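You operate a simulated robot arm through the tools that you are given. There is no shell and no other tool. Be economical: measure what you need, move in short steps, check, and stop when the job is done.

You are at the controls of a simulated robot arm. One attempt, no reset.

## Task
Dry the wet yellow block in the dryer, then switch it off.
Fine: stand it on a pad and turn it under the hood, where it stays.

Only the result counts: the job must be done as asked and must still hold three seconds after the hand-in. Knocking over, shifting, dropping, spilling or breaking anything else fails it.

## Robot
A 7-joint arm with a two-finger parallel gripper, fixed in place. Base frame: the origin is at the foot of the arm, x ahead of it, y to its left, z up; the work surface is at about z = 0.76. Lengths are in m, angles in degrees, forces in N, time in s.
With the tool pointing down near the work surface it reaches from about 0.2 to 0.68 m from the base axis. Its first joint turns from -66.0 to 66.0 degrees. Payload 2.4 kg.
Tool frame: the origin (TCP) lies between the finger pads and is the grasp point; the fingertips stand 0.03 m ahead of it; z points along the fingers, y is the line along which they close. Largest opening 0.094 m; finger width 0.028, thickness 0.01; the body of the gripper, 0.05 by 0.096 m, starts 0.055 m behind the TCP.
Orientation is told as [roll, pitch, yaw] about the base's x, y, z axes, in that order, counted from this pose: with the fingers straight down and closing along the base's y, the tool's x points along the base's -x, its y along +y and its z along -z.

## Interface
- The arm moves only by the tool nudge_tool. Its argument "targets" is a list of rows, each a list of 7 numbers: the shift along the tool's x, y, z in m, then the turn, a rotation vector about the tool's x, y, z in degrees, then the finger opening in m, from 0 to 0.094. In form: [[dx, dy, dz, rx, ry, rz, jaw], ...]. A call has 1 to 8 rows; each row shifts and turns the commanded pose from where the row before left it, along the tool's axes as they then stand. Each row takes 0.2 s and may step no farther than 0.05 m and 8.6 degrees from the row before; otherwise, or with a gripper value out of range, the whole call is refused. A pose out of reach is approached as far as the arm can. The call stops where the force on the tool passes 70 N (or 10 N more than at its start, if that is more) or the arm is blocked; 0.2 s more then pass. The fingers move at their own pace (about 0.153 m/s each) and stop on an object; they squeeze with about 30 N. The grip force told is the motor's: it shows also when the fingers shut on nothing. Time passes only in rows, and 0.2 s behind the last, so rows that do not move let the fingers close. It gives the time, the measured TCP pose, the force on the tool (base axes), the opening and the grip force at its end, in the units of the frame above (readings bear some noise), with the torque about the TCP (base axes, N m) and any sound that the robot's microphone picked up.
- Cameras (640 x 400 px; columns grow to the right, rows downward): "scene" is fixed at [0.0369, 0.4679, 1.4518]; the picture's right is [-0.79, -0.62, 0.00], its down [-0.30, 0.38, -0.87] and it looks along [0.54, -0.69, -0.49] (base axes); focal length 348 px, centre (320, 200). "wrist" rides on the gripper at [0.076, 0.014, -0.102] in the tool frame; the picture's right is [-0.18, 0.98, 0.00], its down [-0.75, -0.14, -0.64] and it looks along [-0.63, -0.12, 0.77] (tool axes); focal length 243 px, centre (320, 200). There is no depth. A picture from a camera that has moved, and an enlarged one, comes with that camera's place and axes in the base frame and with its lens.
- capture(camera): a new picture of that camera. No time passes.
- zoom(camera, box): a new picture of the part [left, top, right, bottom] of that camera's present view, enlarged. No time passes.
- hand_in(): hands the job in; it is judged then, once.

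Work in short steps. Places have to be worked out from the pictures, the camera data and where the tool is seen: move nearer, look again, correct. Check each grasp and each placing, and mend what went wrong. You have 120 turns and 84 pictures in all, those below and enlarged ones among them. Open the gripper and draw the arm clear of the work before you hand the job in, unless the task says otherwise; then end with one line.

The tools are called after "Request:" as a command line: name --pt "numbers of a row" for each row, then --argument value for the rest, lists and objects as JSON in quotes. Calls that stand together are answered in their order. nudge_tool: Moves the arm, as the interface text tells. Its arguments: {"type":"object","properties":{"targets":{"type":"array","items":{"type":"array","items":{"type":"number"}}}},"required":["targets"]} The other tools are called the same way: capture (camera) takes a picture; zoom (camera, box) takes an enlarged picture of a part of a camera's view; hand_in () hands the job in.

At the start:

```text
time_s: 0.0
tool_pos: [0.3724, 0.1079, 1.2433]
tool_rot: [0.1, 0.0, 0.0]
contact_force: [0.4, -0.7, 0.7]
wrist_torque: [-0.01, 0.0, -0.02]
finger_gap: 0.0938
grip_force: 0.1
```

scene: 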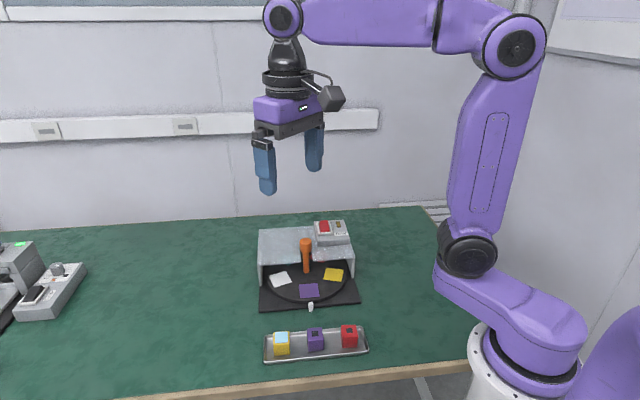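
wrist: 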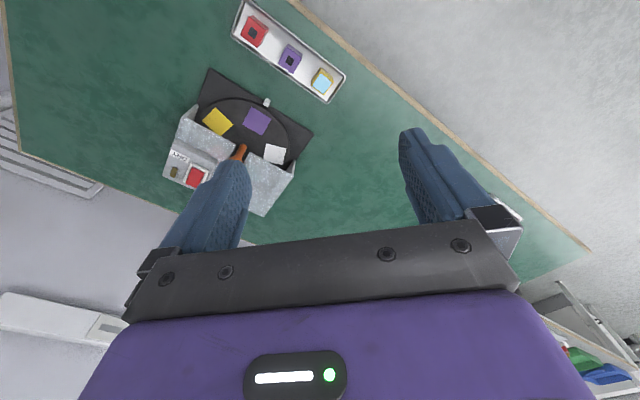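

I start by looking closer at the dryer, the tray and the other device.

Request:
zoom --camera "scene" --box '[240, 205, 390, 299]'

Request:
zoom --camera "scene" --box '[240, 280, 390, 374]'

Request:
zoom --camera "scene" --box '[0, 225, 150, 340]'

Request:
zoom --camera "wrist" --box '[150, 0, 360, 220]'

```text
4.26 times, centred on (315, 252) of scene
camera zoom: at [0.0369, 0.4679, 1.4518], right [-0.79, -0.62, 0.0], down [-0.3, 0.38, -0.87], along [0.54, -0.69, -0.49], focal length 1479 px, centre (341, -21)
```

zoom: 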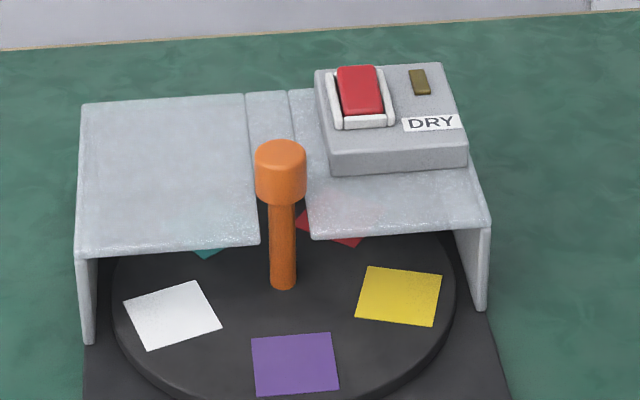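

```text
4.26 times, centred on (315, 327) of scene
camera zoom: at [0.0369, 0.4679, 1.4518], right [-0.79, -0.62, 0.0], down [-0.3, 0.38, -0.87], along [0.54, -0.69, -0.49], focal length 1479 px, centre (341, -340)
```

zoom: 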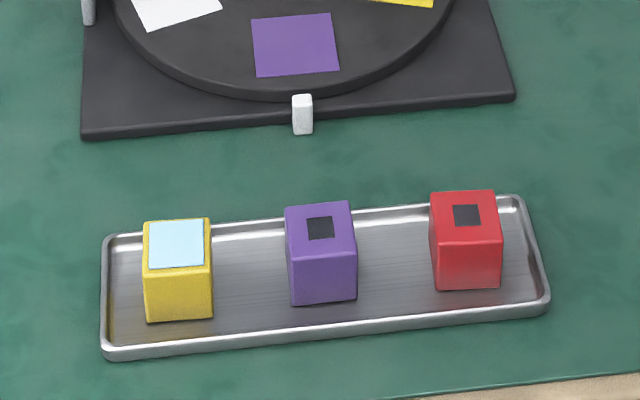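

```text
3.48 times, centred on (75, 282) of scene
camera zoom: at [0.0369, 0.4679, 1.4518], right [-0.79, -0.62, 0.0], down [-0.3, 0.38, -0.87], along [0.54, -0.69, -0.49], focal length 1209 px, centre (1172, -87)
```

zoom: 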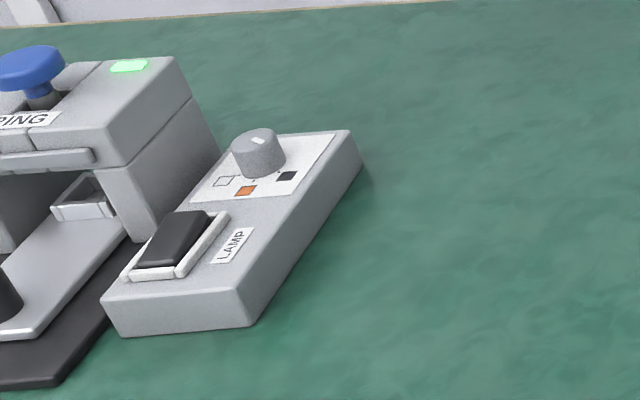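

```text
1.82 times, centred on (255, 110) of wrist
camera zoom: at [0.2951, 0.1232, 1.3448], right [0.18, 0.98, 0.0], down [0.75, -0.14, 0.64], along [0.63, -0.12, -0.77], focal length 441 px, centre (438, 364)
```

zoom: 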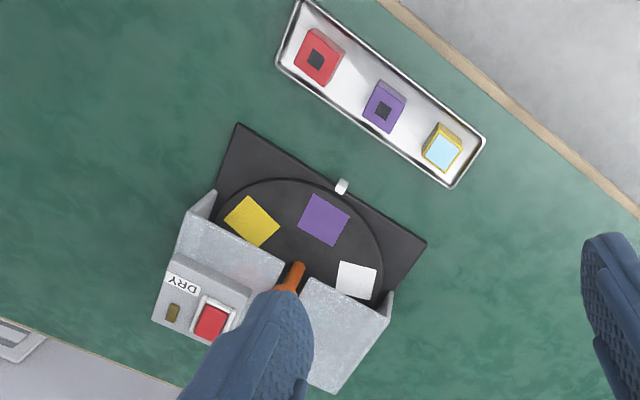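

Estimated places: yellow block ≈ (0.432, 0.102), turned about 42° and in line with the tray. The turntable post is ≈ (0.543, -0.116) and the purple pad ≈ (0.493, -0.068). I move above the yellow block with yaw -48.

Request:
nudge_tool --pt "-0.049 0 0 0 0 0 0.07" --pt "-0.011 -0.006 0.03 0 0 0 0.07" --pt "0 0 0.04 0 0 8 0.07" --pt "0 0 0.04 0 0 8 0.07" --pt "0 0 0.04 0 0 8 0.07" --pt "0 0 0.04 0 0 8 0.07" --pt "0 0 0.04 0 0 8 0.07" --pt "0 0 0.04 0 0 8 0.07"

Request:
capture --camera "wrist"

Request:
capture --camera "scene"

```text
time_s: 1.8
tool_pos: [0.4323, 0.1033, 0.9743]
tool_rot: [0.0, -0.1, -48.3]
contact_force: [-0.1, 0.0, -0.2]
wrist_torque: [0.0, -0.03, 0.0]
finger_gap: 0.07
grip_force: 0.1
```

```text
77 pictures are left
camera wrist: at [0.3913, 0.1695, 1.0752], right [0.86, 0.52, 0.0], down [0.4, -0.66, 0.64], along [0.33, -0.55, -0.77], focal length 243 px, centre (320, 200)
```

wrist: 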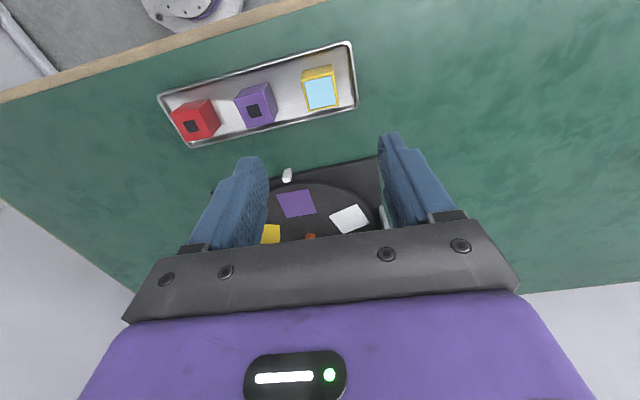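

```text
76 pictures are left
```

scene: 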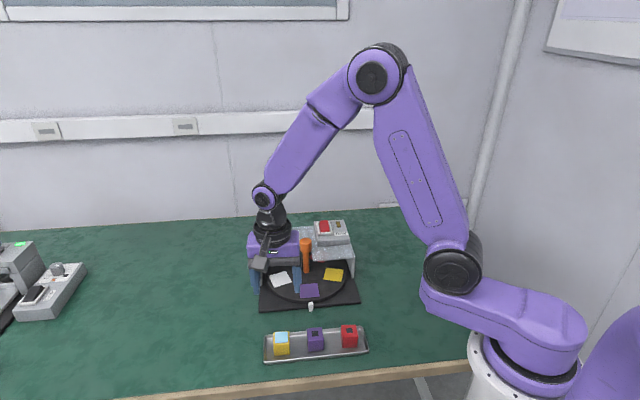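

The block top centre works out to (0.432, 0.1015) and it is lined up with the tool. The tray rim is close, so I come down in stages with a narrower opening and keep the tips above it.

Request:
nudge_tool --pt "-0.001 -0.0013 0.04 0 0 0 0.054" --pt "0 0 0.04 0 0 0 0.054" --pt "0 0 0.04 0 0 0 0.054"

Request:
capture --camera "wrist"

Request:
zoom --camera "scene" --box '[240, 280, 390, 374]'

```text
time_s: 2.6
tool_pos: [0.4313, 0.1, 0.8526]
tool_rot: [0.0, 0.0, -48.0]
contact_force: [-0.1, -0.4, -0.8]
wrist_torque: [0.02, 0.0, 0.02]
finger_gap: 0.0541
grip_force: 0.0
```

```text
75 pictures are left
camera wrist: at [0.3909, 0.1674, 0.9542], right [0.85, 0.52, 0.0], down [0.4, -0.65, 0.64], along [0.34, -0.55, -0.77], focal length 243 px, centre (320, 200)
```

wrist: 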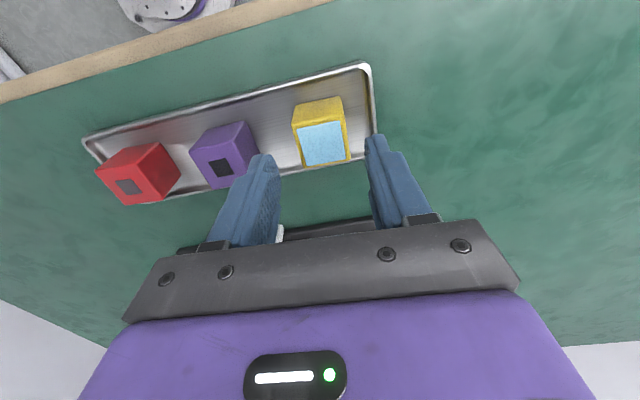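

```text
4.26 times, centred on (315, 327) of scene
camera zoom: at [0.0368, 0.4679, 1.4518], right [-0.79, -0.62, 0.0], down [-0.3, 0.38, -0.87], along [0.54, -0.69, -0.49], focal length 1479 px, centre (341, -340)
```

zoom: 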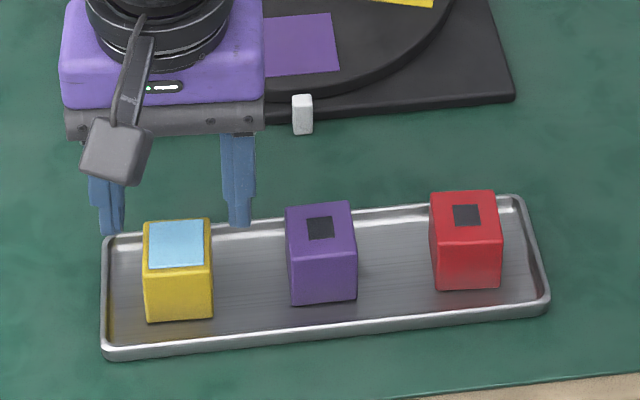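

The jaws straddle the block with a small offset. I make a slight correction, come down to TCP z ≈ 0.81 and close.

Request:
nudge_tool --pt "0.001 0.0016 0.022 0 0 0 0.052" --pt "0 0 0.021 0 0 0 0.052" --pt "0 0 0 0 0 0 0.0" --pt "0 0 0 0 0 0 0.0"

Request:
capture --camera "wrist"

Request:
zoom --camera "scene" --box '[240, 280, 390, 374]'

```text
time_s: 3.6
tool_pos: [0.4316, 0.1032, 0.8108]
tool_rot: [-0.1, -0.1, -48.0]
contact_force: [-2.9, -0.3, 7.3]
wrist_torque: [0.0, 0.09, -0.07]
finger_gap: 0.0352
grip_force: 30.1
```

```text
73 pictures are left
camera wrist: at [0.3916, 0.1697, 0.9125], right [0.85, 0.52, 0.0], down [0.4, -0.65, 0.64], along [0.33, -0.55, -0.77], focal length 243 px, centre (320, 200)
```

wrist: 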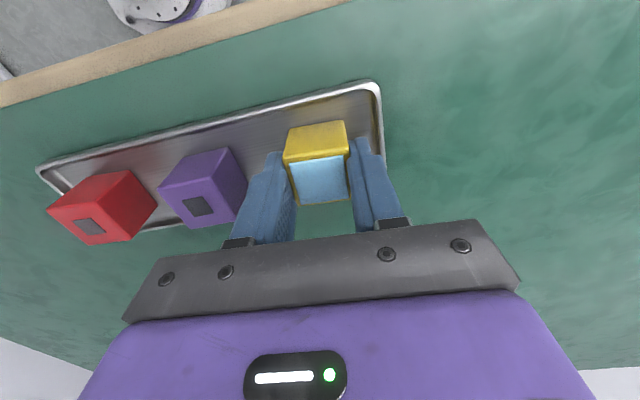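

```text
4.26 times, centred on (315, 327) of scene
camera zoom: at [0.0367, 0.4679, 1.4518], right [-0.79, -0.62, 0.0], down [-0.3, 0.38, -0.87], along [0.54, -0.69, -0.49], focal length 1479 px, centre (341, -340)
```

zoom: 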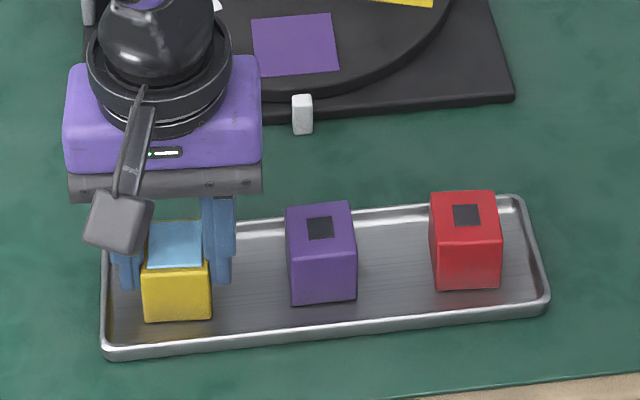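

The block is held (gap 35 mm, 30 N). I lift it and move to above the purple pad.

Request:
nudge_tool --pt "0 0 -0.03 0 0 0 0.0" --pt "0 0 -0.045 0 0 0 0.0" --pt "0 0 -0.045 0 0 0 0.0" --pt "-0.042 -0.017 0 0 0 0 0.0" --pt "-0.042 -0.017 0 0 0 0 0.0" --pt "-0.042 -0.017 0 0 0 0 0.0" --pt "-0.042 -0.017 0 0 0 0 0.0" --pt "0 0 0 0 0 0 0.0"

Request:
capture --camera "wrist"

Request:
capture --camera "scene"

```text
time_s: 5.4
tool_pos: [0.493, -0.0693, 0.9313]
tool_rot: [0.0, 0.0, -47.9]
contact_force: [-0.3, 0.0, -1.0]
wrist_torque: [0.01, 0.01, -0.02]
finger_gap: 0.0
grip_force: 29.5
```

```text
71 pictures are left
camera wrist: at [0.453, -0.0024, 1.0329], right [0.85, 0.52, 0.0], down [0.4, -0.65, 0.64], along [0.33, -0.55, -0.77], focal length 243 px, centre (320, 200)
```

wrist: 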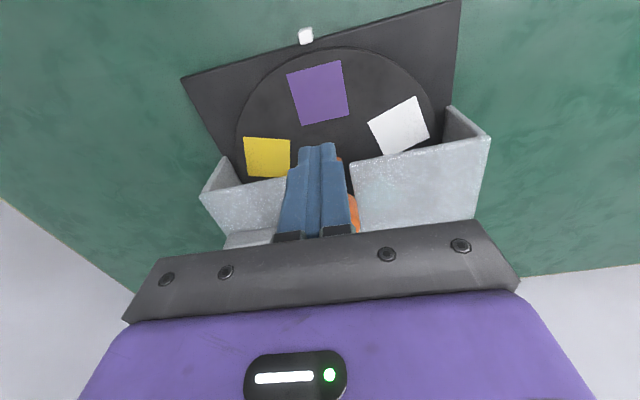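

```text
70 pictures are left
```

scene: 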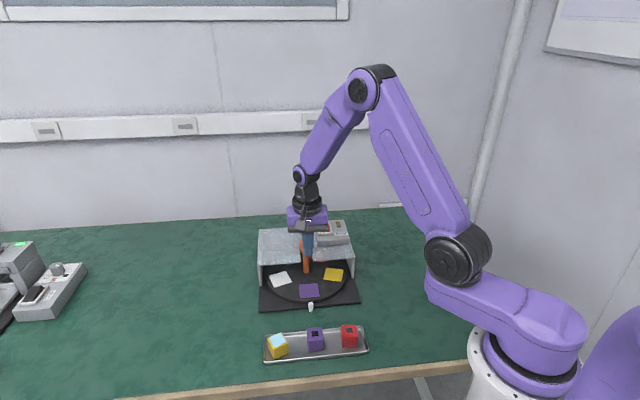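

The block slipped out on the lift and seems to be back in the tray, turned. I look at it closely.

Request:
zoom --camera "scene" --box '[250, 315, 380, 375]'

Request:
zoom --camera "wrist" --box '[170, 0, 510, 250]'

```text
4.92 times, centred on (315, 345) of scene
camera zoom: at [0.0369, 0.4679, 1.4518], right [-0.79, -0.62, 0.0], down [-0.3, 0.38, -0.87], along [0.54, -0.69, -0.49], focal length 1711 px, centre (345, -514)
```

zoom: 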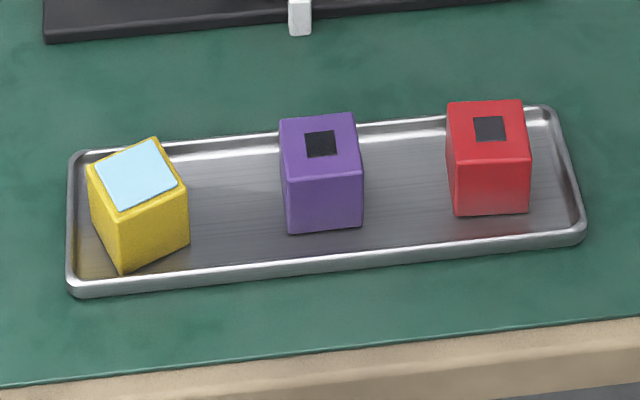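

```text
1.60 times, centred on (340, 125) of wrist
camera zoom: at [0.453, -0.0024, 1.0329], right [0.85, 0.52, 0.0], down [0.4, -0.65, 0.64], along [0.33, -0.55, -0.77], focal length 388 px, centre (288, 320)
```

zoom: 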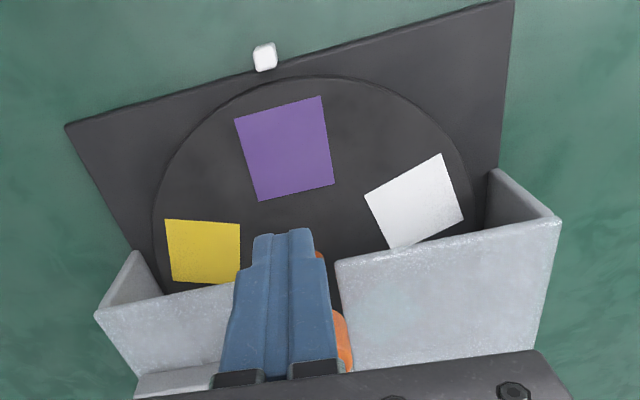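

The block is upright in the tray at ≈ (0.432, 0.114), now turned to about 73°. My grip was too shallow, so I go back above it with the jaw turned to match and will grip deeper and lift slowly.

Request:
nudge_tool --pt "0.0442 0.0193 0 0 0 0 0.05" --pt "0.0442 0.0193 0 0 0 0 0.05" --pt "0.0442 0.0193 0 0 0 0 0.05" --pt "0.0442 0.0193 0 0 0 0 0.05" --pt "0 0 0 0 0 -8 0.05" --pt "0 0 0 0 0 -8 0.05" --pt "0 0 0.02 0 0 -8 0.05" --pt "0 0 0.02 0 0 -7 0.05"

Request:
zoom --camera "wrist" --box '[120, 20, 470, 239]'

```text
time_s: 7.2
tool_pos: [0.4324, 0.1163, 0.8901]
tool_rot: [0.1, 0.0, -16.8]
contact_force: [-0.6, -0.7, 0.9]
wrist_torque: [-0.02, -0.04, 0.0]
finger_gap: 0.0502
grip_force: 0.0
```

```text
1.83 times, centred on (295, 130) of wrist
camera zoom: at [0.3639, 0.1515, 0.9922], right [0.46, 0.89, 0.0], down [0.68, -0.35, 0.64], along [0.57, -0.3, -0.77], focal length 443 px, centre (366, 329)
```

zoom: 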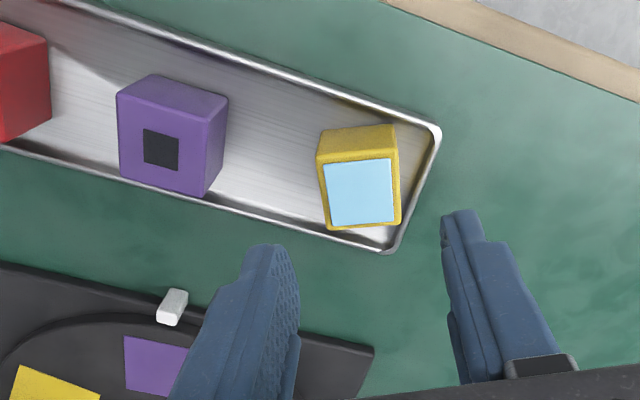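

Refined, the block is at ≈ (0.4335, 0.112) and turned about 68°. I correct, come down to just above the rim and check.

Request:
nudge_tool --pt "0 0 0 0 0 5 0.048" --pt "-0.0018 -0.002 0.025 0 0 0 0.048" --pt "0 0 0.025 0 0 0 0.048" --pt "0 0 0.026 0 0 0 0.048"

Request:
capture --camera "wrist"

Request:
zoom --camera "scene" --box '[245, 305, 345, 370]'

```text
time_s: 8.2
tool_pos: [0.4333, 0.1128, 0.8146]
tool_rot: [0.0, 0.0, -22.0]
contact_force: [0.1, -0.1, 0.3]
wrist_torque: [0.0, -0.01, -0.01]
finger_gap: 0.048
grip_force: 0.0
```

```text
66 pictures are left
camera wrist: at [0.3683, 0.155, 0.9158], right [0.54, 0.84, 0.0], down [0.65, -0.41, 0.64], along [0.54, -0.35, -0.77], focal length 243 px, centre (320, 200)
```

wrist: 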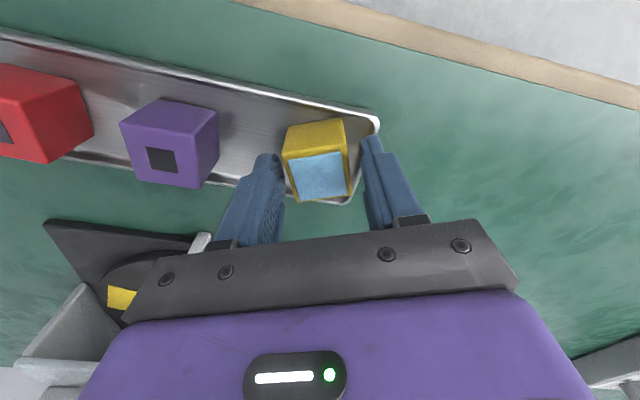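

```text
6.15 times, centred on (295, 338) of scene
camera zoom: at [0.0369, 0.4679, 1.4518], right [-0.79, -0.62, 0.0], down [-0.3, 0.38, -0.87], along [0.54, -0.69, -0.49], focal length 2139 px, centre (474, -646)
```

zoom: 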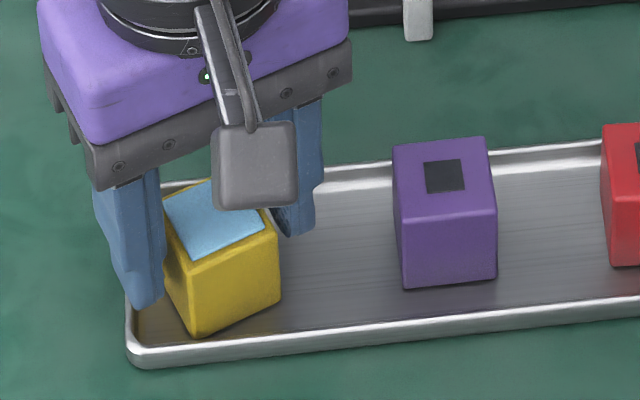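

The left finger is just above the rim. I narrow the jaw a little, go 8 mm lower, close, then lift slowly by 2 cm and check.

Request:
nudge_tool --pt "0 0 0 0 0 0 0.042" --pt "0 0 0.008 0 0 0 0.042" --pt "0 0 0 0 0 0 0.0" --pt "0 0 0 0 0 0 0.0"

Request:
nudge_tool --pt "0 0 -0.004 0 0 0 0.0" --pt "0 0 -0.004 0 0 0 0.0" --pt "0 0 -0.004 0 0 0 0.0" --pt "0 0 -0.004 0 0 0 0.0" --pt "0 0 -0.004 0 0 0 0.0"

Request:
zoom --camera "scene" --box '[245, 305, 345, 370]'

```text
time_s: 9.2
tool_pos: [0.4329, 0.1139, 0.8068]
tool_rot: [0.0, 0.0, -22.0]
contact_force: [-5.5, 0.3, 17.6]
wrist_torque: [0.16, 0.21, 0.02]
finger_gap: 0.0354
grip_force: 30.0
```

```text
time_s: 10.4
tool_pos: [0.4331, 0.1127, 0.8252]
tool_rot: [0.0, 0.1, -21.9]
contact_force: [0.0, 1.0, -0.9]
wrist_torque: [-0.03, 0.0, 0.03]
finger_gap: 0.0354
grip_force: 30.3
```

```text
6.15 times, centred on (295, 338) of scene
camera zoom: at [0.0369, 0.4679, 1.4518], right [-0.79, -0.62, 0.0], down [-0.3, 0.38, -0.87], along [0.54, -0.69, -0.49], focal length 2139 px, centre (474, -646)
```

zoom: 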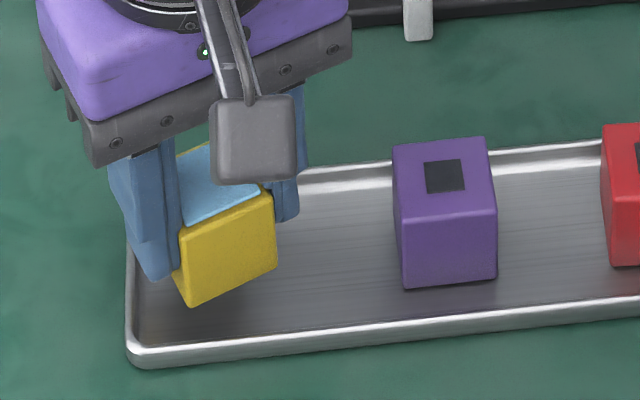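

It is lifted and held, but still by a shallow grip. I set it down about 12 mm further in from the rim and regrip deeper.

Request:
nudge_tool --pt "0.0049 -0.0109 0 0 0 0 0.0" --pt "0 0 0.009 0 0 0 0.0" --pt "0 0 0.0085 0 0 0 0.0" --pt "0 0 0 0 0 0 0.046" --pt "0 0 0 0 0 0 0.046"

Request:
zoom --camera "scene" --box '[245, 305, 345, 370]'

Request:
capture --camera "wrist"

```text
time_s: 11.6
tool_pos: [0.4242, 0.1045, 0.8086]
tool_rot: [0.1, 0.0, -22.0]
contact_force: [-1.0, 0.0, -0.5]
wrist_torque: [0.03, -0.04, -0.02]
finger_gap: 0.0462
grip_force: 0.0
```

```text
6.15 times, centred on (295, 338) of scene
camera zoom: at [0.0369, 0.4679, 1.4518], right [-0.79, -0.62, 0.0], down [-0.3, 0.38, -0.87], along [0.54, -0.69, -0.49], focal length 2139 px, centre (474, -646)
```

zoom: 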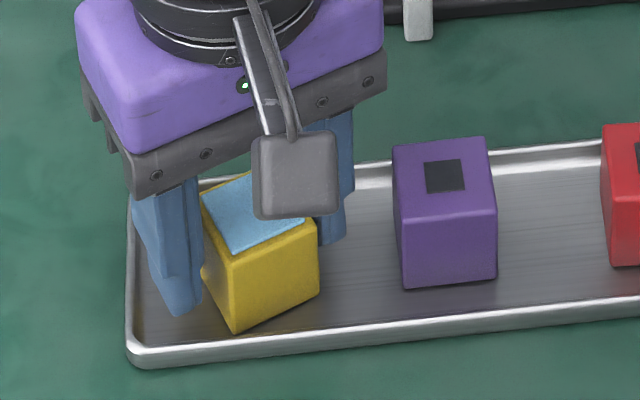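

```text
62 pictures are left
camera wrist: at [0.3595, 0.1469, 0.9104], right [0.54, 0.84, 0.0], down [0.65, -0.41, 0.64], along [0.54, -0.35, -0.77], focal length 243 px, centre (320, 200)
```

wrist: 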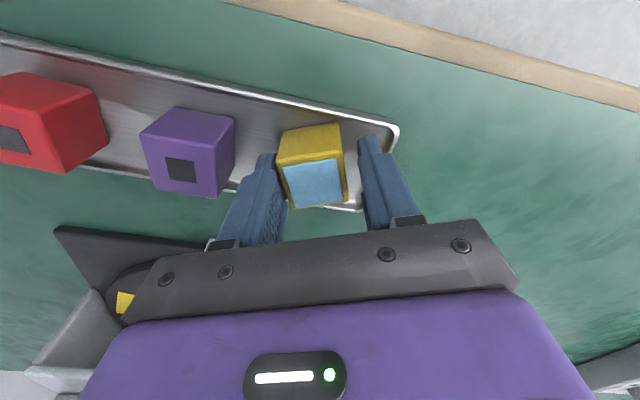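

The fingers are now well inside the tray, so I go 9 mm deeper, close, and lift slowly.

Request:
nudge_tool --pt "0 -0.001 0.005 0 0 0 0.046" --pt "0 0 0.004 0 0 0 0.046" --pt "0 0 0 0 0 0 0.0" --pt "0 0 0 0 0 0 0.0"

Request:
nudge_tool --pt "0 0 -0.005 0 0 0 0.0" --pt "0 0 -0.01 0 0 0 0.0" --pt "0 0 -0.015 0 0 0 0.0" --pt "0 0 -0.02 0 0 0 0.0" --pt "0 0 -0.02 0 0 0 0.0" --pt "0 0 -0.02 0 0 0 0.0" --pt "0 0 -0.02 0 0 0 0.0"

Request:
capture --camera "wrist"

```text
time_s: 12.6
tool_pos: [0.4227, 0.1043, 0.7993]
tool_rot: [0.0, 0.0, -22.0]
contact_force: [-2.1, -1.4, 12.4]
wrist_torque: [-0.01, 0.08, 0.03]
finger_gap: 0.0395
grip_force: 30.2
```

```text
time_s: 14.2
tool_pos: [0.4235, 0.1033, 0.91]
tool_rot: [0.0, 0.1, -21.9]
contact_force: [0.0, -0.6, -0.7]
wrist_torque: [0.03, -0.02, -0.02]
finger_gap: 0.0396
grip_force: 30.0
```

```text
61 pictures are left
camera wrist: at [0.3585, 0.1456, 1.0114], right [0.54, 0.84, 0.0], down [0.65, -0.41, 0.64], along [0.54, -0.35, -0.77], focal length 243 px, centre (320, 200)
```

wrist: 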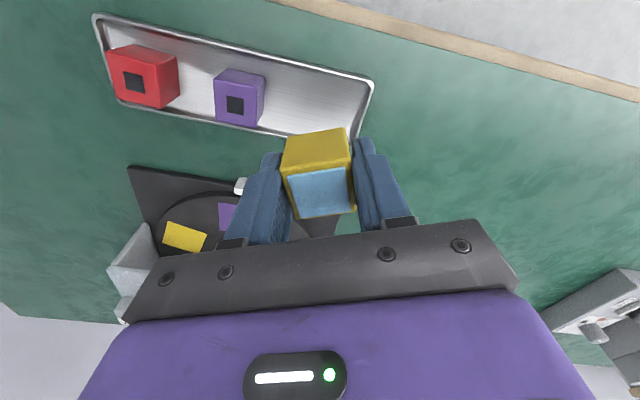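

The block is held, but the gap reads 39.6 mm instead of 35, so I check how it sits.

Request:
zoom --camera "wrist" --box '[220, 110, 430, 240]'

Request:
zoom --camera "scene" --box '[245, 240, 345, 340]'

```text
3.05 times, centred on (325, 175) of wrist
camera zoom: at [0.3585, 0.1456, 1.0114], right [0.54, 0.84, 0.0], down [0.65, -0.41, 0.64], along [0.54, -0.35, -0.77], focal length 739 px, centre (305, 276)
```

zoom: 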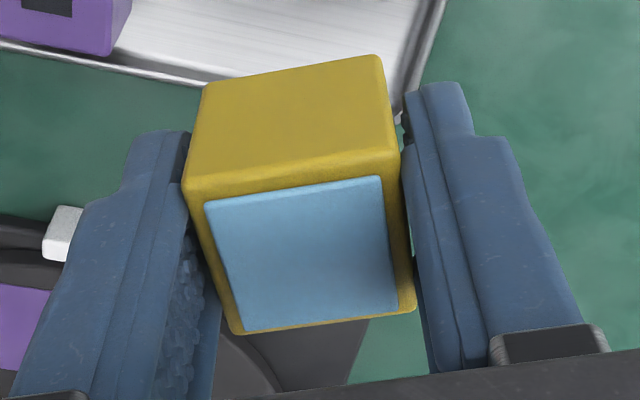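

```text
4.00 times, centred on (295, 290) of scene
camera zoom: at [0.0369, 0.4679, 1.4518], right [-0.79, -0.62, 0.0], down [-0.3, 0.38, -0.87], along [0.54, -0.69, -0.49], focal length 1390 px, centre (420, -160)
```

zoom: 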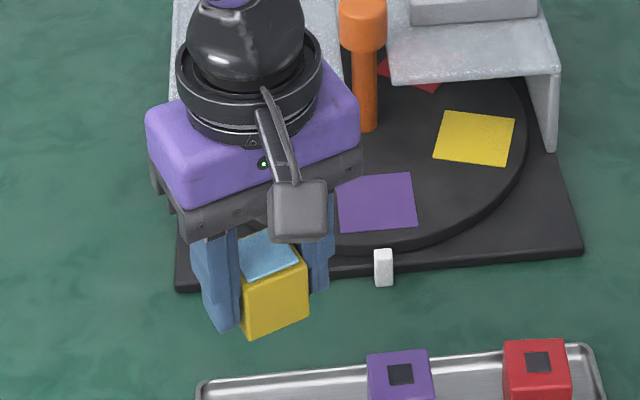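

The block is skewed a few degrees but held firmly with its bottom below the tips. I turn to about yaw -47 and move slowly to the pad at ≈ (0.488, -0.065).

Request:
nudge_tool --pt "0 0 -0.005 0 0 6.25 0" --pt "0 0 -0.005 0 0 6.25 0" --pt "0 0 0 0 0 6.25 0" --pt "0 0 0 0 0 6.25 0"

Request:
nudge_tool --pt "-0.012 -0.005 0 0 0 0 0" --pt "-0.025 -0.01 0 0 0 0 0" --pt "-0.028 -0.0112 0 0 0 0 0" --pt "-0.028 -0.0112 0 0 0 0 0" --pt "-0.028 -0.0112 0 0 0 0 0" --pt "-0.025 -0.01 0 0 0 0 0" --pt "-0.0215 -0.0088 0 0 0 0 0"

Request:
capture --camera "wrist"

Request:
zoom --camera "scene" --box '[240, 205, 390, 320]'

```text
time_s: 15.2
tool_pos: [0.424, 0.1029, 0.9194]
tool_rot: [0.0, 0.0, -47.1]
contact_force: [0.1, 1.0, -1.0]
wrist_torque: [0.0, 0.01, 0.02]
finger_gap: 0.0397
grip_force: 29.8
```

```text
time_s: 16.8
tool_pos: [0.4895, -0.0659, 0.9186]
tool_rot: [0.0, 0.0, -47.0]
contact_force: [1.0, -0.1, -1.5]
wrist_torque: [-0.03, 0.01, 0.02]
finger_gap: 0.0396
grip_force: 30.0
```

```text
58 pictures are left
camera wrist: at [0.4479, 0.0004, 1.0208], right [0.84, 0.54, 0.0], down [0.41, -0.65, 0.64], along [0.34, -0.54, -0.77], focal length 243 px, centre (320, 200)
```

wrist: 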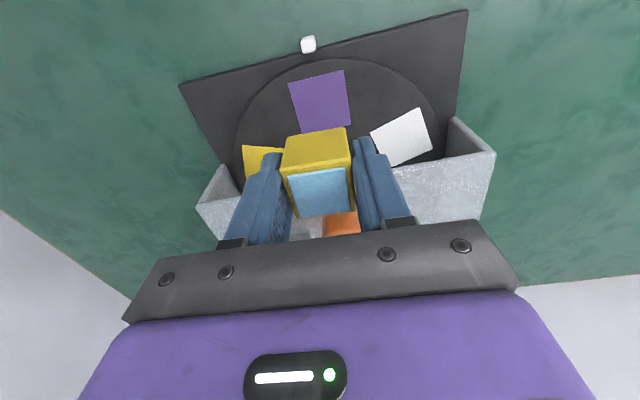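

```text
3.48 times, centred on (315, 262) of scene
camera zoom: at [0.0369, 0.4679, 1.4518], right [-0.79, -0.62, 0.0], down [-0.3, 0.38, -0.87], along [0.54, -0.69, -0.49], focal length 1209 px, centre (337, -17)
```

zoom: 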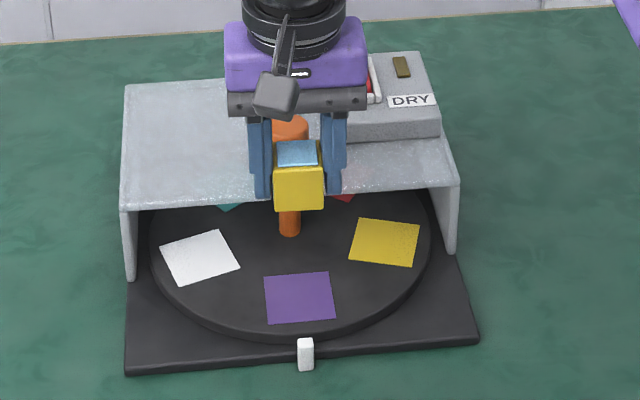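

The block is over the pad with small offsets. I lower it in stages, then feel for contact.

Request:
nudge_tool --pt "0.0025 0 0.02 0 0 0 0" --pt "0 0 0.025 0 0 0 0" --pt "0 0 0.025 0 0 0 0" --pt "0 0 0.015 0 0 0 0"

Request:
capture --camera "wrist"

Request:
zoom --camera "scene" --box '[240, 205, 390, 320]'

```text
time_s: 17.8
tool_pos: [0.4876, -0.0634, 0.8357]
tool_rot: [0.0, -0.1, -47.0]
contact_force: [-0.1, -0.2, -0.7]
wrist_torque: [0.0, -0.01, 0.01]
finger_gap: 0.0396
grip_force: 30.0
```

```text
56 pictures are left
camera wrist: at [0.4467, 0.0026, 0.9365], right [0.84, 0.54, 0.0], down [0.41, -0.65, 0.64], along [0.34, -0.54, -0.77], focal length 243 px, centre (320, 200)
```

wrist: 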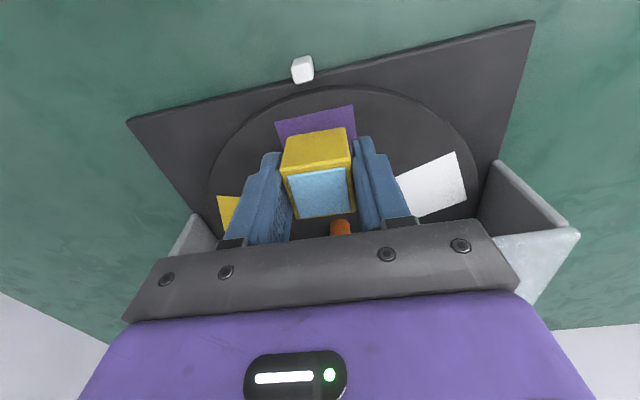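

```text
3.48 times, centred on (315, 262) of scene
camera zoom: at [0.0369, 0.4679, 1.4518], right [-0.79, -0.62, 0.0], down [-0.3, 0.38, -0.87], along [0.54, -0.69, -0.49], focal length 1209 px, centre (337, -17)
```

zoom: 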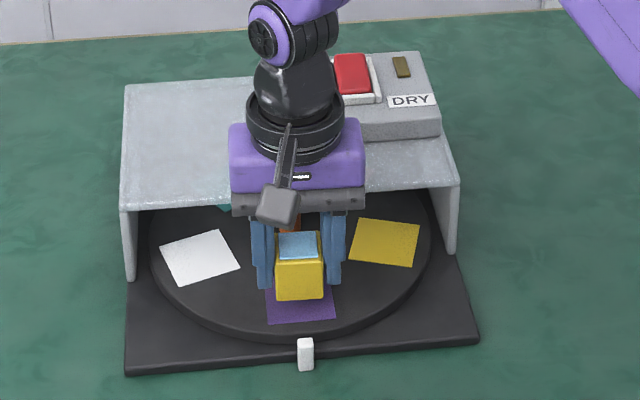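

It is well aligned over the pad. I lower in 3 mm steps until contact.

Request:
nudge_tool --pt "-0.001 0 0.004 0 0 0 0" --pt "0 0 0.004 0 0 0 0" --pt "0 0 0.003 0 0 0 0"

Request:
zoom --camera "scene" --box '[265, 250, 355, 320]'

```text
time_s: 18.6
tool_pos: [0.4896, -0.0634, 0.8238]
tool_rot: [0.0, -0.1, -47.0]
contact_force: [-0.3, 0.1, -1.0]
wrist_torque: [-0.01, 0.01, -0.01]
finger_gap: 0.0398
grip_force: 30.4
```

```text
5.71 times, centred on (310, 285) of scene
camera zoom: at [0.0369, 0.4679, 1.4518], right [-0.79, -0.62, 0.0], down [-0.3, 0.38, -0.87], along [0.54, -0.69, -0.49], focal length 1986 px, centre (377, -286)
```

zoom: 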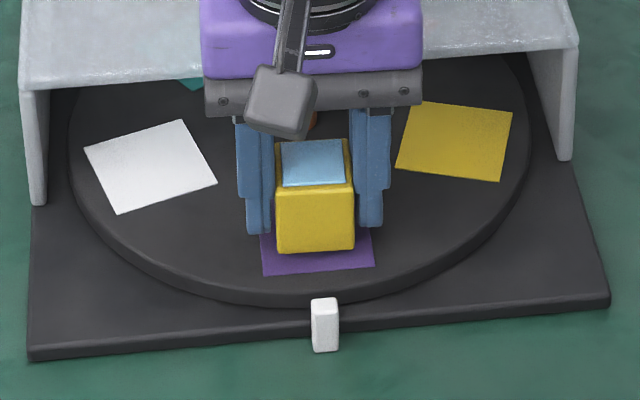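

Still no contact, so I keep going down in small steps.

Request:
nudge_tool --pt "0 0 0.002 0 0 0 0" --pt "0 0 0.002 0 0 0 0"

Request:
nudge_tool --pt "0 0 0.002 0 0 0 0"

Request:
nudge_tool --pt "0 0 0.002 0 0 0 0"

Request:
zoom --camera "scene" --box '[265, 250, 355, 320]'

```text
time_s: 19.2
tool_pos: [0.4876, -0.0636, 0.8198]
tool_rot: [0.0, 0.1, -47.0]
contact_force: [-0.9, 0.5, -1.6]
wrist_torque: [-0.02, 0.0, -0.01]
finger_gap: 0.0399
grip_force: 30.3
```

```text
time_s: 19.6
tool_pos: [0.4885, -0.0635, 0.8166]
tool_rot: [-0.2, 0.0, -46.9]
contact_force: [-0.1, 0.1, -0.6]
wrist_torque: [0.0, 0.04, 0.0]
finger_gap: 0.0395
grip_force: 30.1
```

```text
time_s: 20.0
tool_pos: [0.4888, -0.0643, 0.8161]
tool_rot: [0.1, -0.1, -47.0]
contact_force: [-3.4, 1.1, 19.9]
wrist_torque: [0.01, 0.04, -0.07]
finger_gap: 0.0396
grip_force: 29.6
```

```text
5.71 times, centred on (310, 285) of scene
camera zoom: at [0.0365, 0.468, 1.4518], right [-0.79, -0.62, 0.0], down [-0.3, 0.38, -0.87], along [0.54, -0.69, -0.49], focal length 1986 px, centre (377, -286)
```

zoom: 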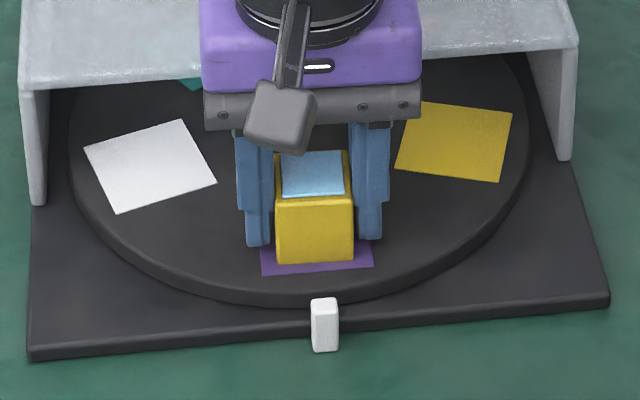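

Contact is made (20 N). I ease up 1 mm, open the jaw, and rise straight up.

Request:
nudge_tool --pt "0 0 -0.001 0 0 0 0" --pt "0 0 0 0 0 0 0.052" --pt "0 0 0 0 0 0 0.052" --pt "0 0 -0.02 0 0 0 0.052" --pt "0 0 -0.04 0 0 0 0.052" --pt "0 0 -0.04 0 0 0 0.052" --pt "0 0 -0.04 0 0 0 0.052"

Request:
capture --camera "wrist"

Request:
zoom --camera "scene" --box '[240, 205, 390, 320]'

```text
time_s: 21.6
tool_pos: [0.4867, -0.0633, 0.9569]
tool_rot: [0.0, 0.0, -47.0]
contact_force: [0.0, -0.1, 0.1]
wrist_torque: [0.01, -0.03, -0.04]
finger_gap: 0.0519
grip_force: 0.1
```

```text
52 pictures are left
camera wrist: at [0.4466, 0.0025, 1.059], right [0.84, 0.54, 0.0], down [0.41, -0.65, 0.64], along [0.34, -0.54, -0.77], focal length 243 px, centre (320, 200)
```

wrist: 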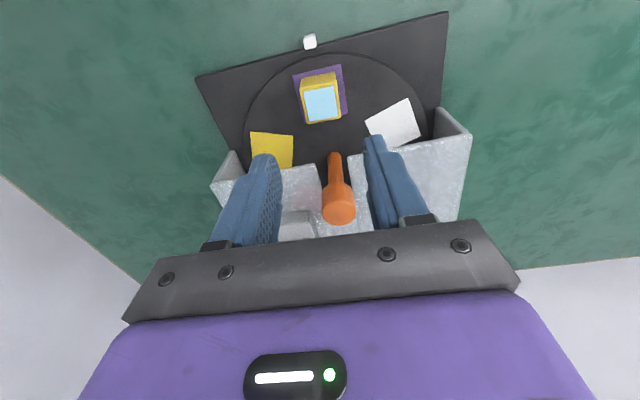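

```text
3.48 times, centred on (315, 262) of scene
camera zoom: at [0.0369, 0.4679, 1.4518], right [-0.79, -0.62, 0.0], down [-0.3, 0.38, -0.87], along [0.54, -0.69, -0.49], focal length 1209 px, centre (337, -17)
```

zoom: 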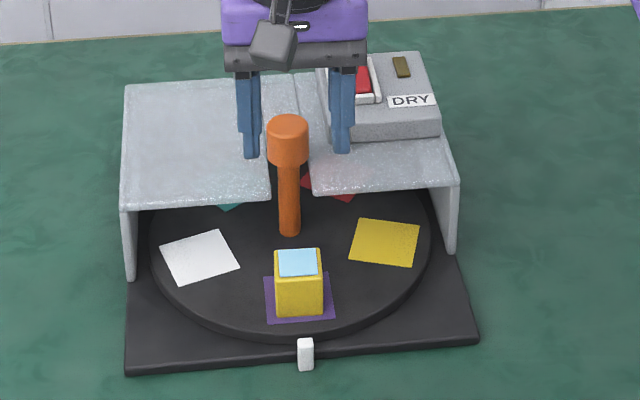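

The block stands on the purple pad. The post cap is at ≈ (0.543, -0.117) with its top at z ≈ 0.888. I move above it with the jaw at 0.056.

Request:
nudge_tool --pt "-0.0385 0.002 0 0 0 0 0.056" --pt "-0.0385 0.002 0 0 0 0 0.056" --pt "0 0 0.025 0 0 0 0.056"

Request:
capture --camera "wrist"

Request:
zoom --camera "scene" --box '[240, 205, 390, 320]'

```text
time_s: 22.4
tool_pos: [0.5419, -0.1166, 0.9318]
tool_rot: [0.1, 0.0, -47.0]
contact_force: [-0.8, 0.0, -0.6]
wrist_torque: [0.0, 0.02, 0.02]
finger_gap: 0.0559
grip_force: 0.1
```

```text
50 pictures are left
camera wrist: at [0.5023, -0.0513, 1.0329], right [0.84, 0.54, 0.0], down [0.41, -0.65, 0.64], along [0.34, -0.54, -0.77], focal length 243 px, centre (320, 200)
```

wrist: 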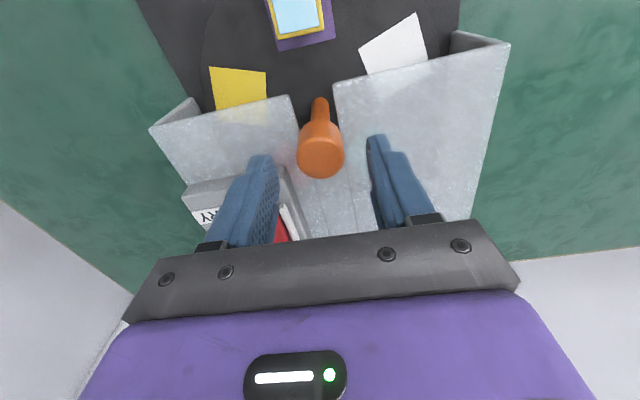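

```text
3.48 times, centred on (315, 262) of scene
camera zoom: at [0.0369, 0.4679, 1.4518], right [-0.79, -0.62, 0.0], down [-0.3, 0.38, -0.87], along [0.54, -0.69, -0.49], focal length 1209 px, centre (337, -17)
```

zoom: 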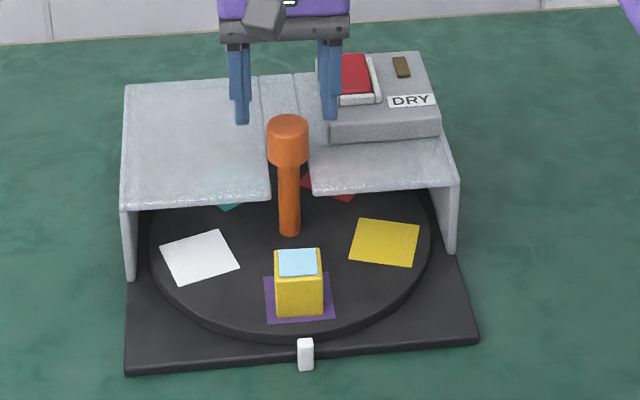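

The two views place the cap at (0.546, -0.121), so I shift about 6 mm, descend to TCP z ≈ 0.892 and grip.

Request:
nudge_tool --pt "-0.0057 0 0 0 0 0 0.056" --pt "0 0 0.02 0 0 0 0.056" --pt "0 0 0.019 0 0 0 0.056"

Request:
nudge_tool --pt "0 0 0 0 0 0 0.02" --pt "0 0 0 0 0 0 0.0"

Request:
capture --camera "wrist"

Request:
zoom --camera "scene" --box '[240, 205, 390, 320]'

```text
time_s: 23.2
tool_pos: [0.5471, -0.1212, 0.8923]
tool_rot: [-0.1, 0.0, -47.0]
contact_force: [-0.2, 0.2, 0.9]
wrist_torque: [0.02, 0.03, -0.04]
finger_gap: 0.0558
grip_force: 0.0
```

```text
time_s: 23.8
tool_pos: [0.5479, -0.1226, 0.8924]
tool_rot: [-0.1, 0.1, -47.1]
contact_force: [-5.1, -4.8, 2.7]
wrist_torque: [0.33, 0.13, -0.03]
finger_gap: 0.0339
grip_force: 45.0
```

```text
48 pictures are left
camera wrist: at [0.5054, -0.0562, 0.9945], right [0.85, 0.53, 0.0], down [0.41, -0.65, 0.64], along [0.34, -0.54, -0.77], focal length 243 px, centre (320, 200)
```

wrist: 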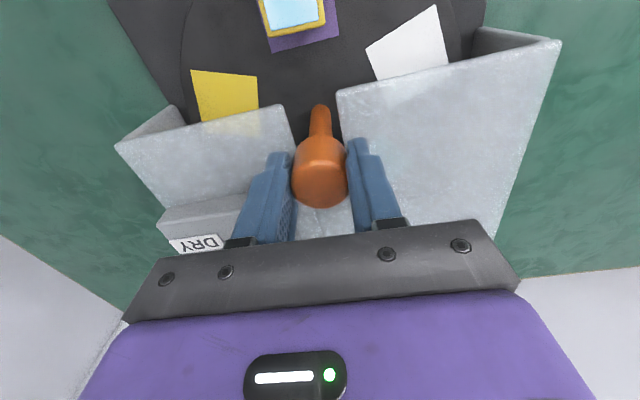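

```text
3.48 times, centred on (315, 262) of scene
camera zoom: at [0.0367, 0.4678, 1.4519], right [-0.79, -0.62, 0.0], down [-0.3, 0.38, -0.87], along [0.54, -0.69, -0.49], focal length 1209 px, centre (337, -17)
```

zoom: 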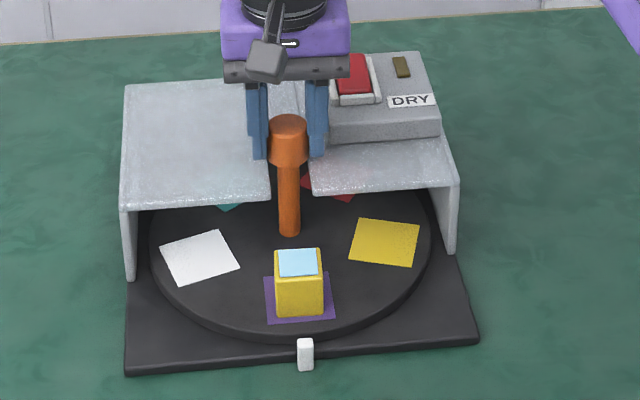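

The cap is gripped at 33.9 mm. I try a 24° twist and see whether the table follows.

Request:
nudge_tool --pt "0 -0.001 0 0 0 -6 0" --pt "0 0 0 0 0 -6 0" --pt "0 0 0 0 0 -6 0" --pt "0 0 0 0 0 -6 0"

Request:
zoom --camera "scene" --box '[240, 205, 390, 320]'

```text
time_s: 24.8
tool_pos: [0.5457, -0.1239, 0.8934]
tool_rot: [0.0, 0.0, -23.0]
contact_force: [-10.8, -7.3, 3.3]
wrist_torque: [-0.02, -0.07, -0.06]
finger_gap: 0.0336
grip_force: 45.1
```

```text
3.48 times, centred on (315, 262) of scene
camera zoom: at [0.0365, 0.4677, 1.4519], right [-0.79, -0.62, 0.0], down [-0.3, 0.38, -0.87], along [0.54, -0.69, -0.49], focal length 1209 px, centre (337, -17)
```

zoom: 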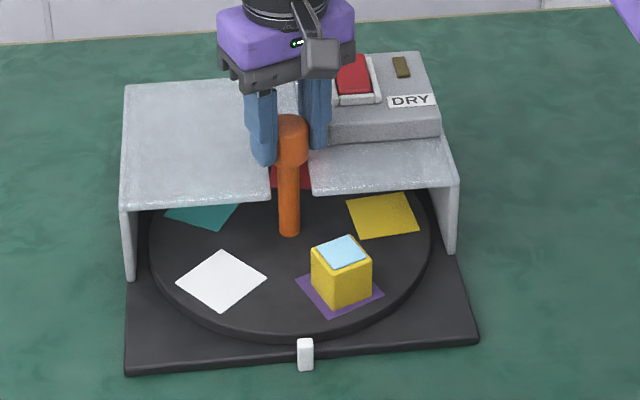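

The table turns with the post. I keep turning at 8° per row.

Request:
nudge_tool --pt "0.0005 -0.001 0 0 0 -8 0" --pt "0 0 0 0 0 -8 0" --pt "0 0 0 0 0 -8 0" --pt "0 0 0 0 0 -8 0" --pt "0 0 0 0 0 -8 0" --pt "0 0 0 0 0 -8 0" --pt "0 0 0 0 0 -8 0" --pt "0 0 0 0 0 -8 0"

Request:
capture --camera "scene"

```text
time_s: 26.6
tool_pos: [0.5468, -0.1247, 0.8926]
tool_rot: [-0.1, 0.0, 40.9]
contact_force: [1.9, -21.4, -6.5]
wrist_torque: [0.09, 0.44, -0.07]
finger_gap: 0.0337
grip_force: 45.5
```

```text
45 pictures are left
```

scene: 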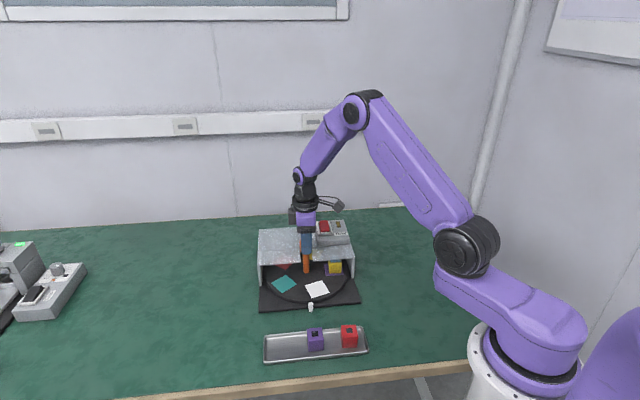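

88° is done. A side force of 21 N suggests the axis lies slightly toward -y, so I correct 2 mm and continue.

Request:
nudge_tool --pt "0.0013 -0.0015 0 0 0 -4 0" --pt "0 0 0 0 0 -8 0" --pt "0 0 0 0 0 -8 0" --pt "0 0 0 0 0 -8 0" --pt "0 0 0 0 0 -8 0"

Request:
zoom --camera "scene" --box '[240, 205, 390, 320]'

```text
time_s: 27.8
tool_pos: [0.5477, -0.1257, 0.8921]
tool_rot: [-0.3, 0.0, 77.1]
contact_force: [16.5, -21.1, -6.5]
wrist_torque: [0.41, 0.51, -0.07]
finger_gap: 0.0341
grip_force: 45.1
```

```text
3.48 times, centred on (315, 262) of scene
camera zoom: at [0.0374, 0.4673, 1.452], right [-0.79, -0.62, 0.0], down [-0.3, 0.38, -0.87], along [0.54, -0.69, -0.49], focal length 1209 px, centre (337, -17)
```

zoom: 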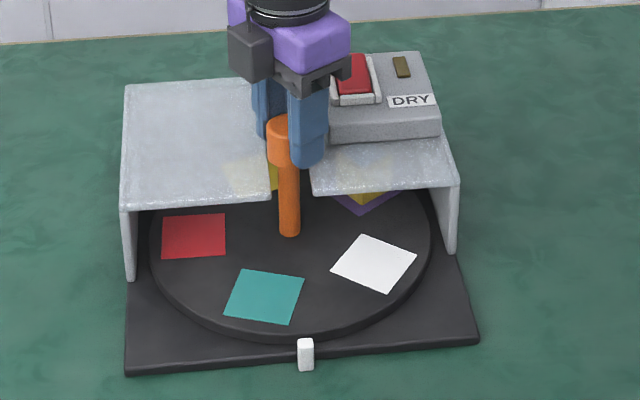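

124° done and the block is going under the hood. I release and turn the open jaw back (the post stays), then regrip for the remaining 56°.

Request:
nudge_tool --pt "0 0 0 0 0 0 0.05" --pt "0 0 0 0 0 0 0.05"

Request:
capture --camera "wrist"

```text
time_s: 28.4
tool_pos: [0.5457, -0.1234, 0.8919]
tool_rot: [0.2, -0.1, 77.1]
contact_force: [0.0, -0.3, -0.9]
wrist_torque: [0.0, 0.0, -0.02]
finger_gap: 0.05
grip_force: 0.0
```

```text
43 pictures are left
camera wrist: at [0.515, -0.1944, 0.994], right [-0.92, 0.4, 0.0], down [0.31, 0.7, 0.64], along [0.25, 0.59, -0.77], focal length 243 px, centre (320, 200)
```

wrist: 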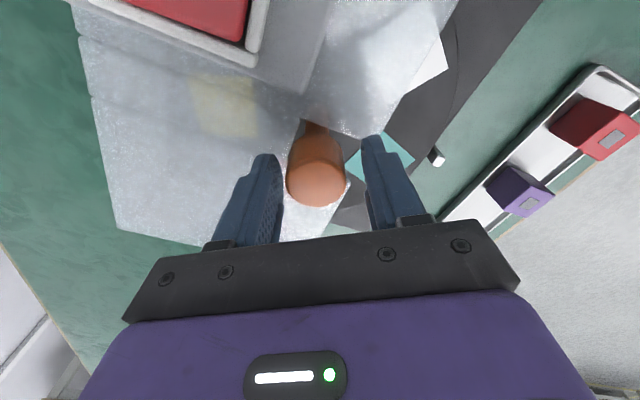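

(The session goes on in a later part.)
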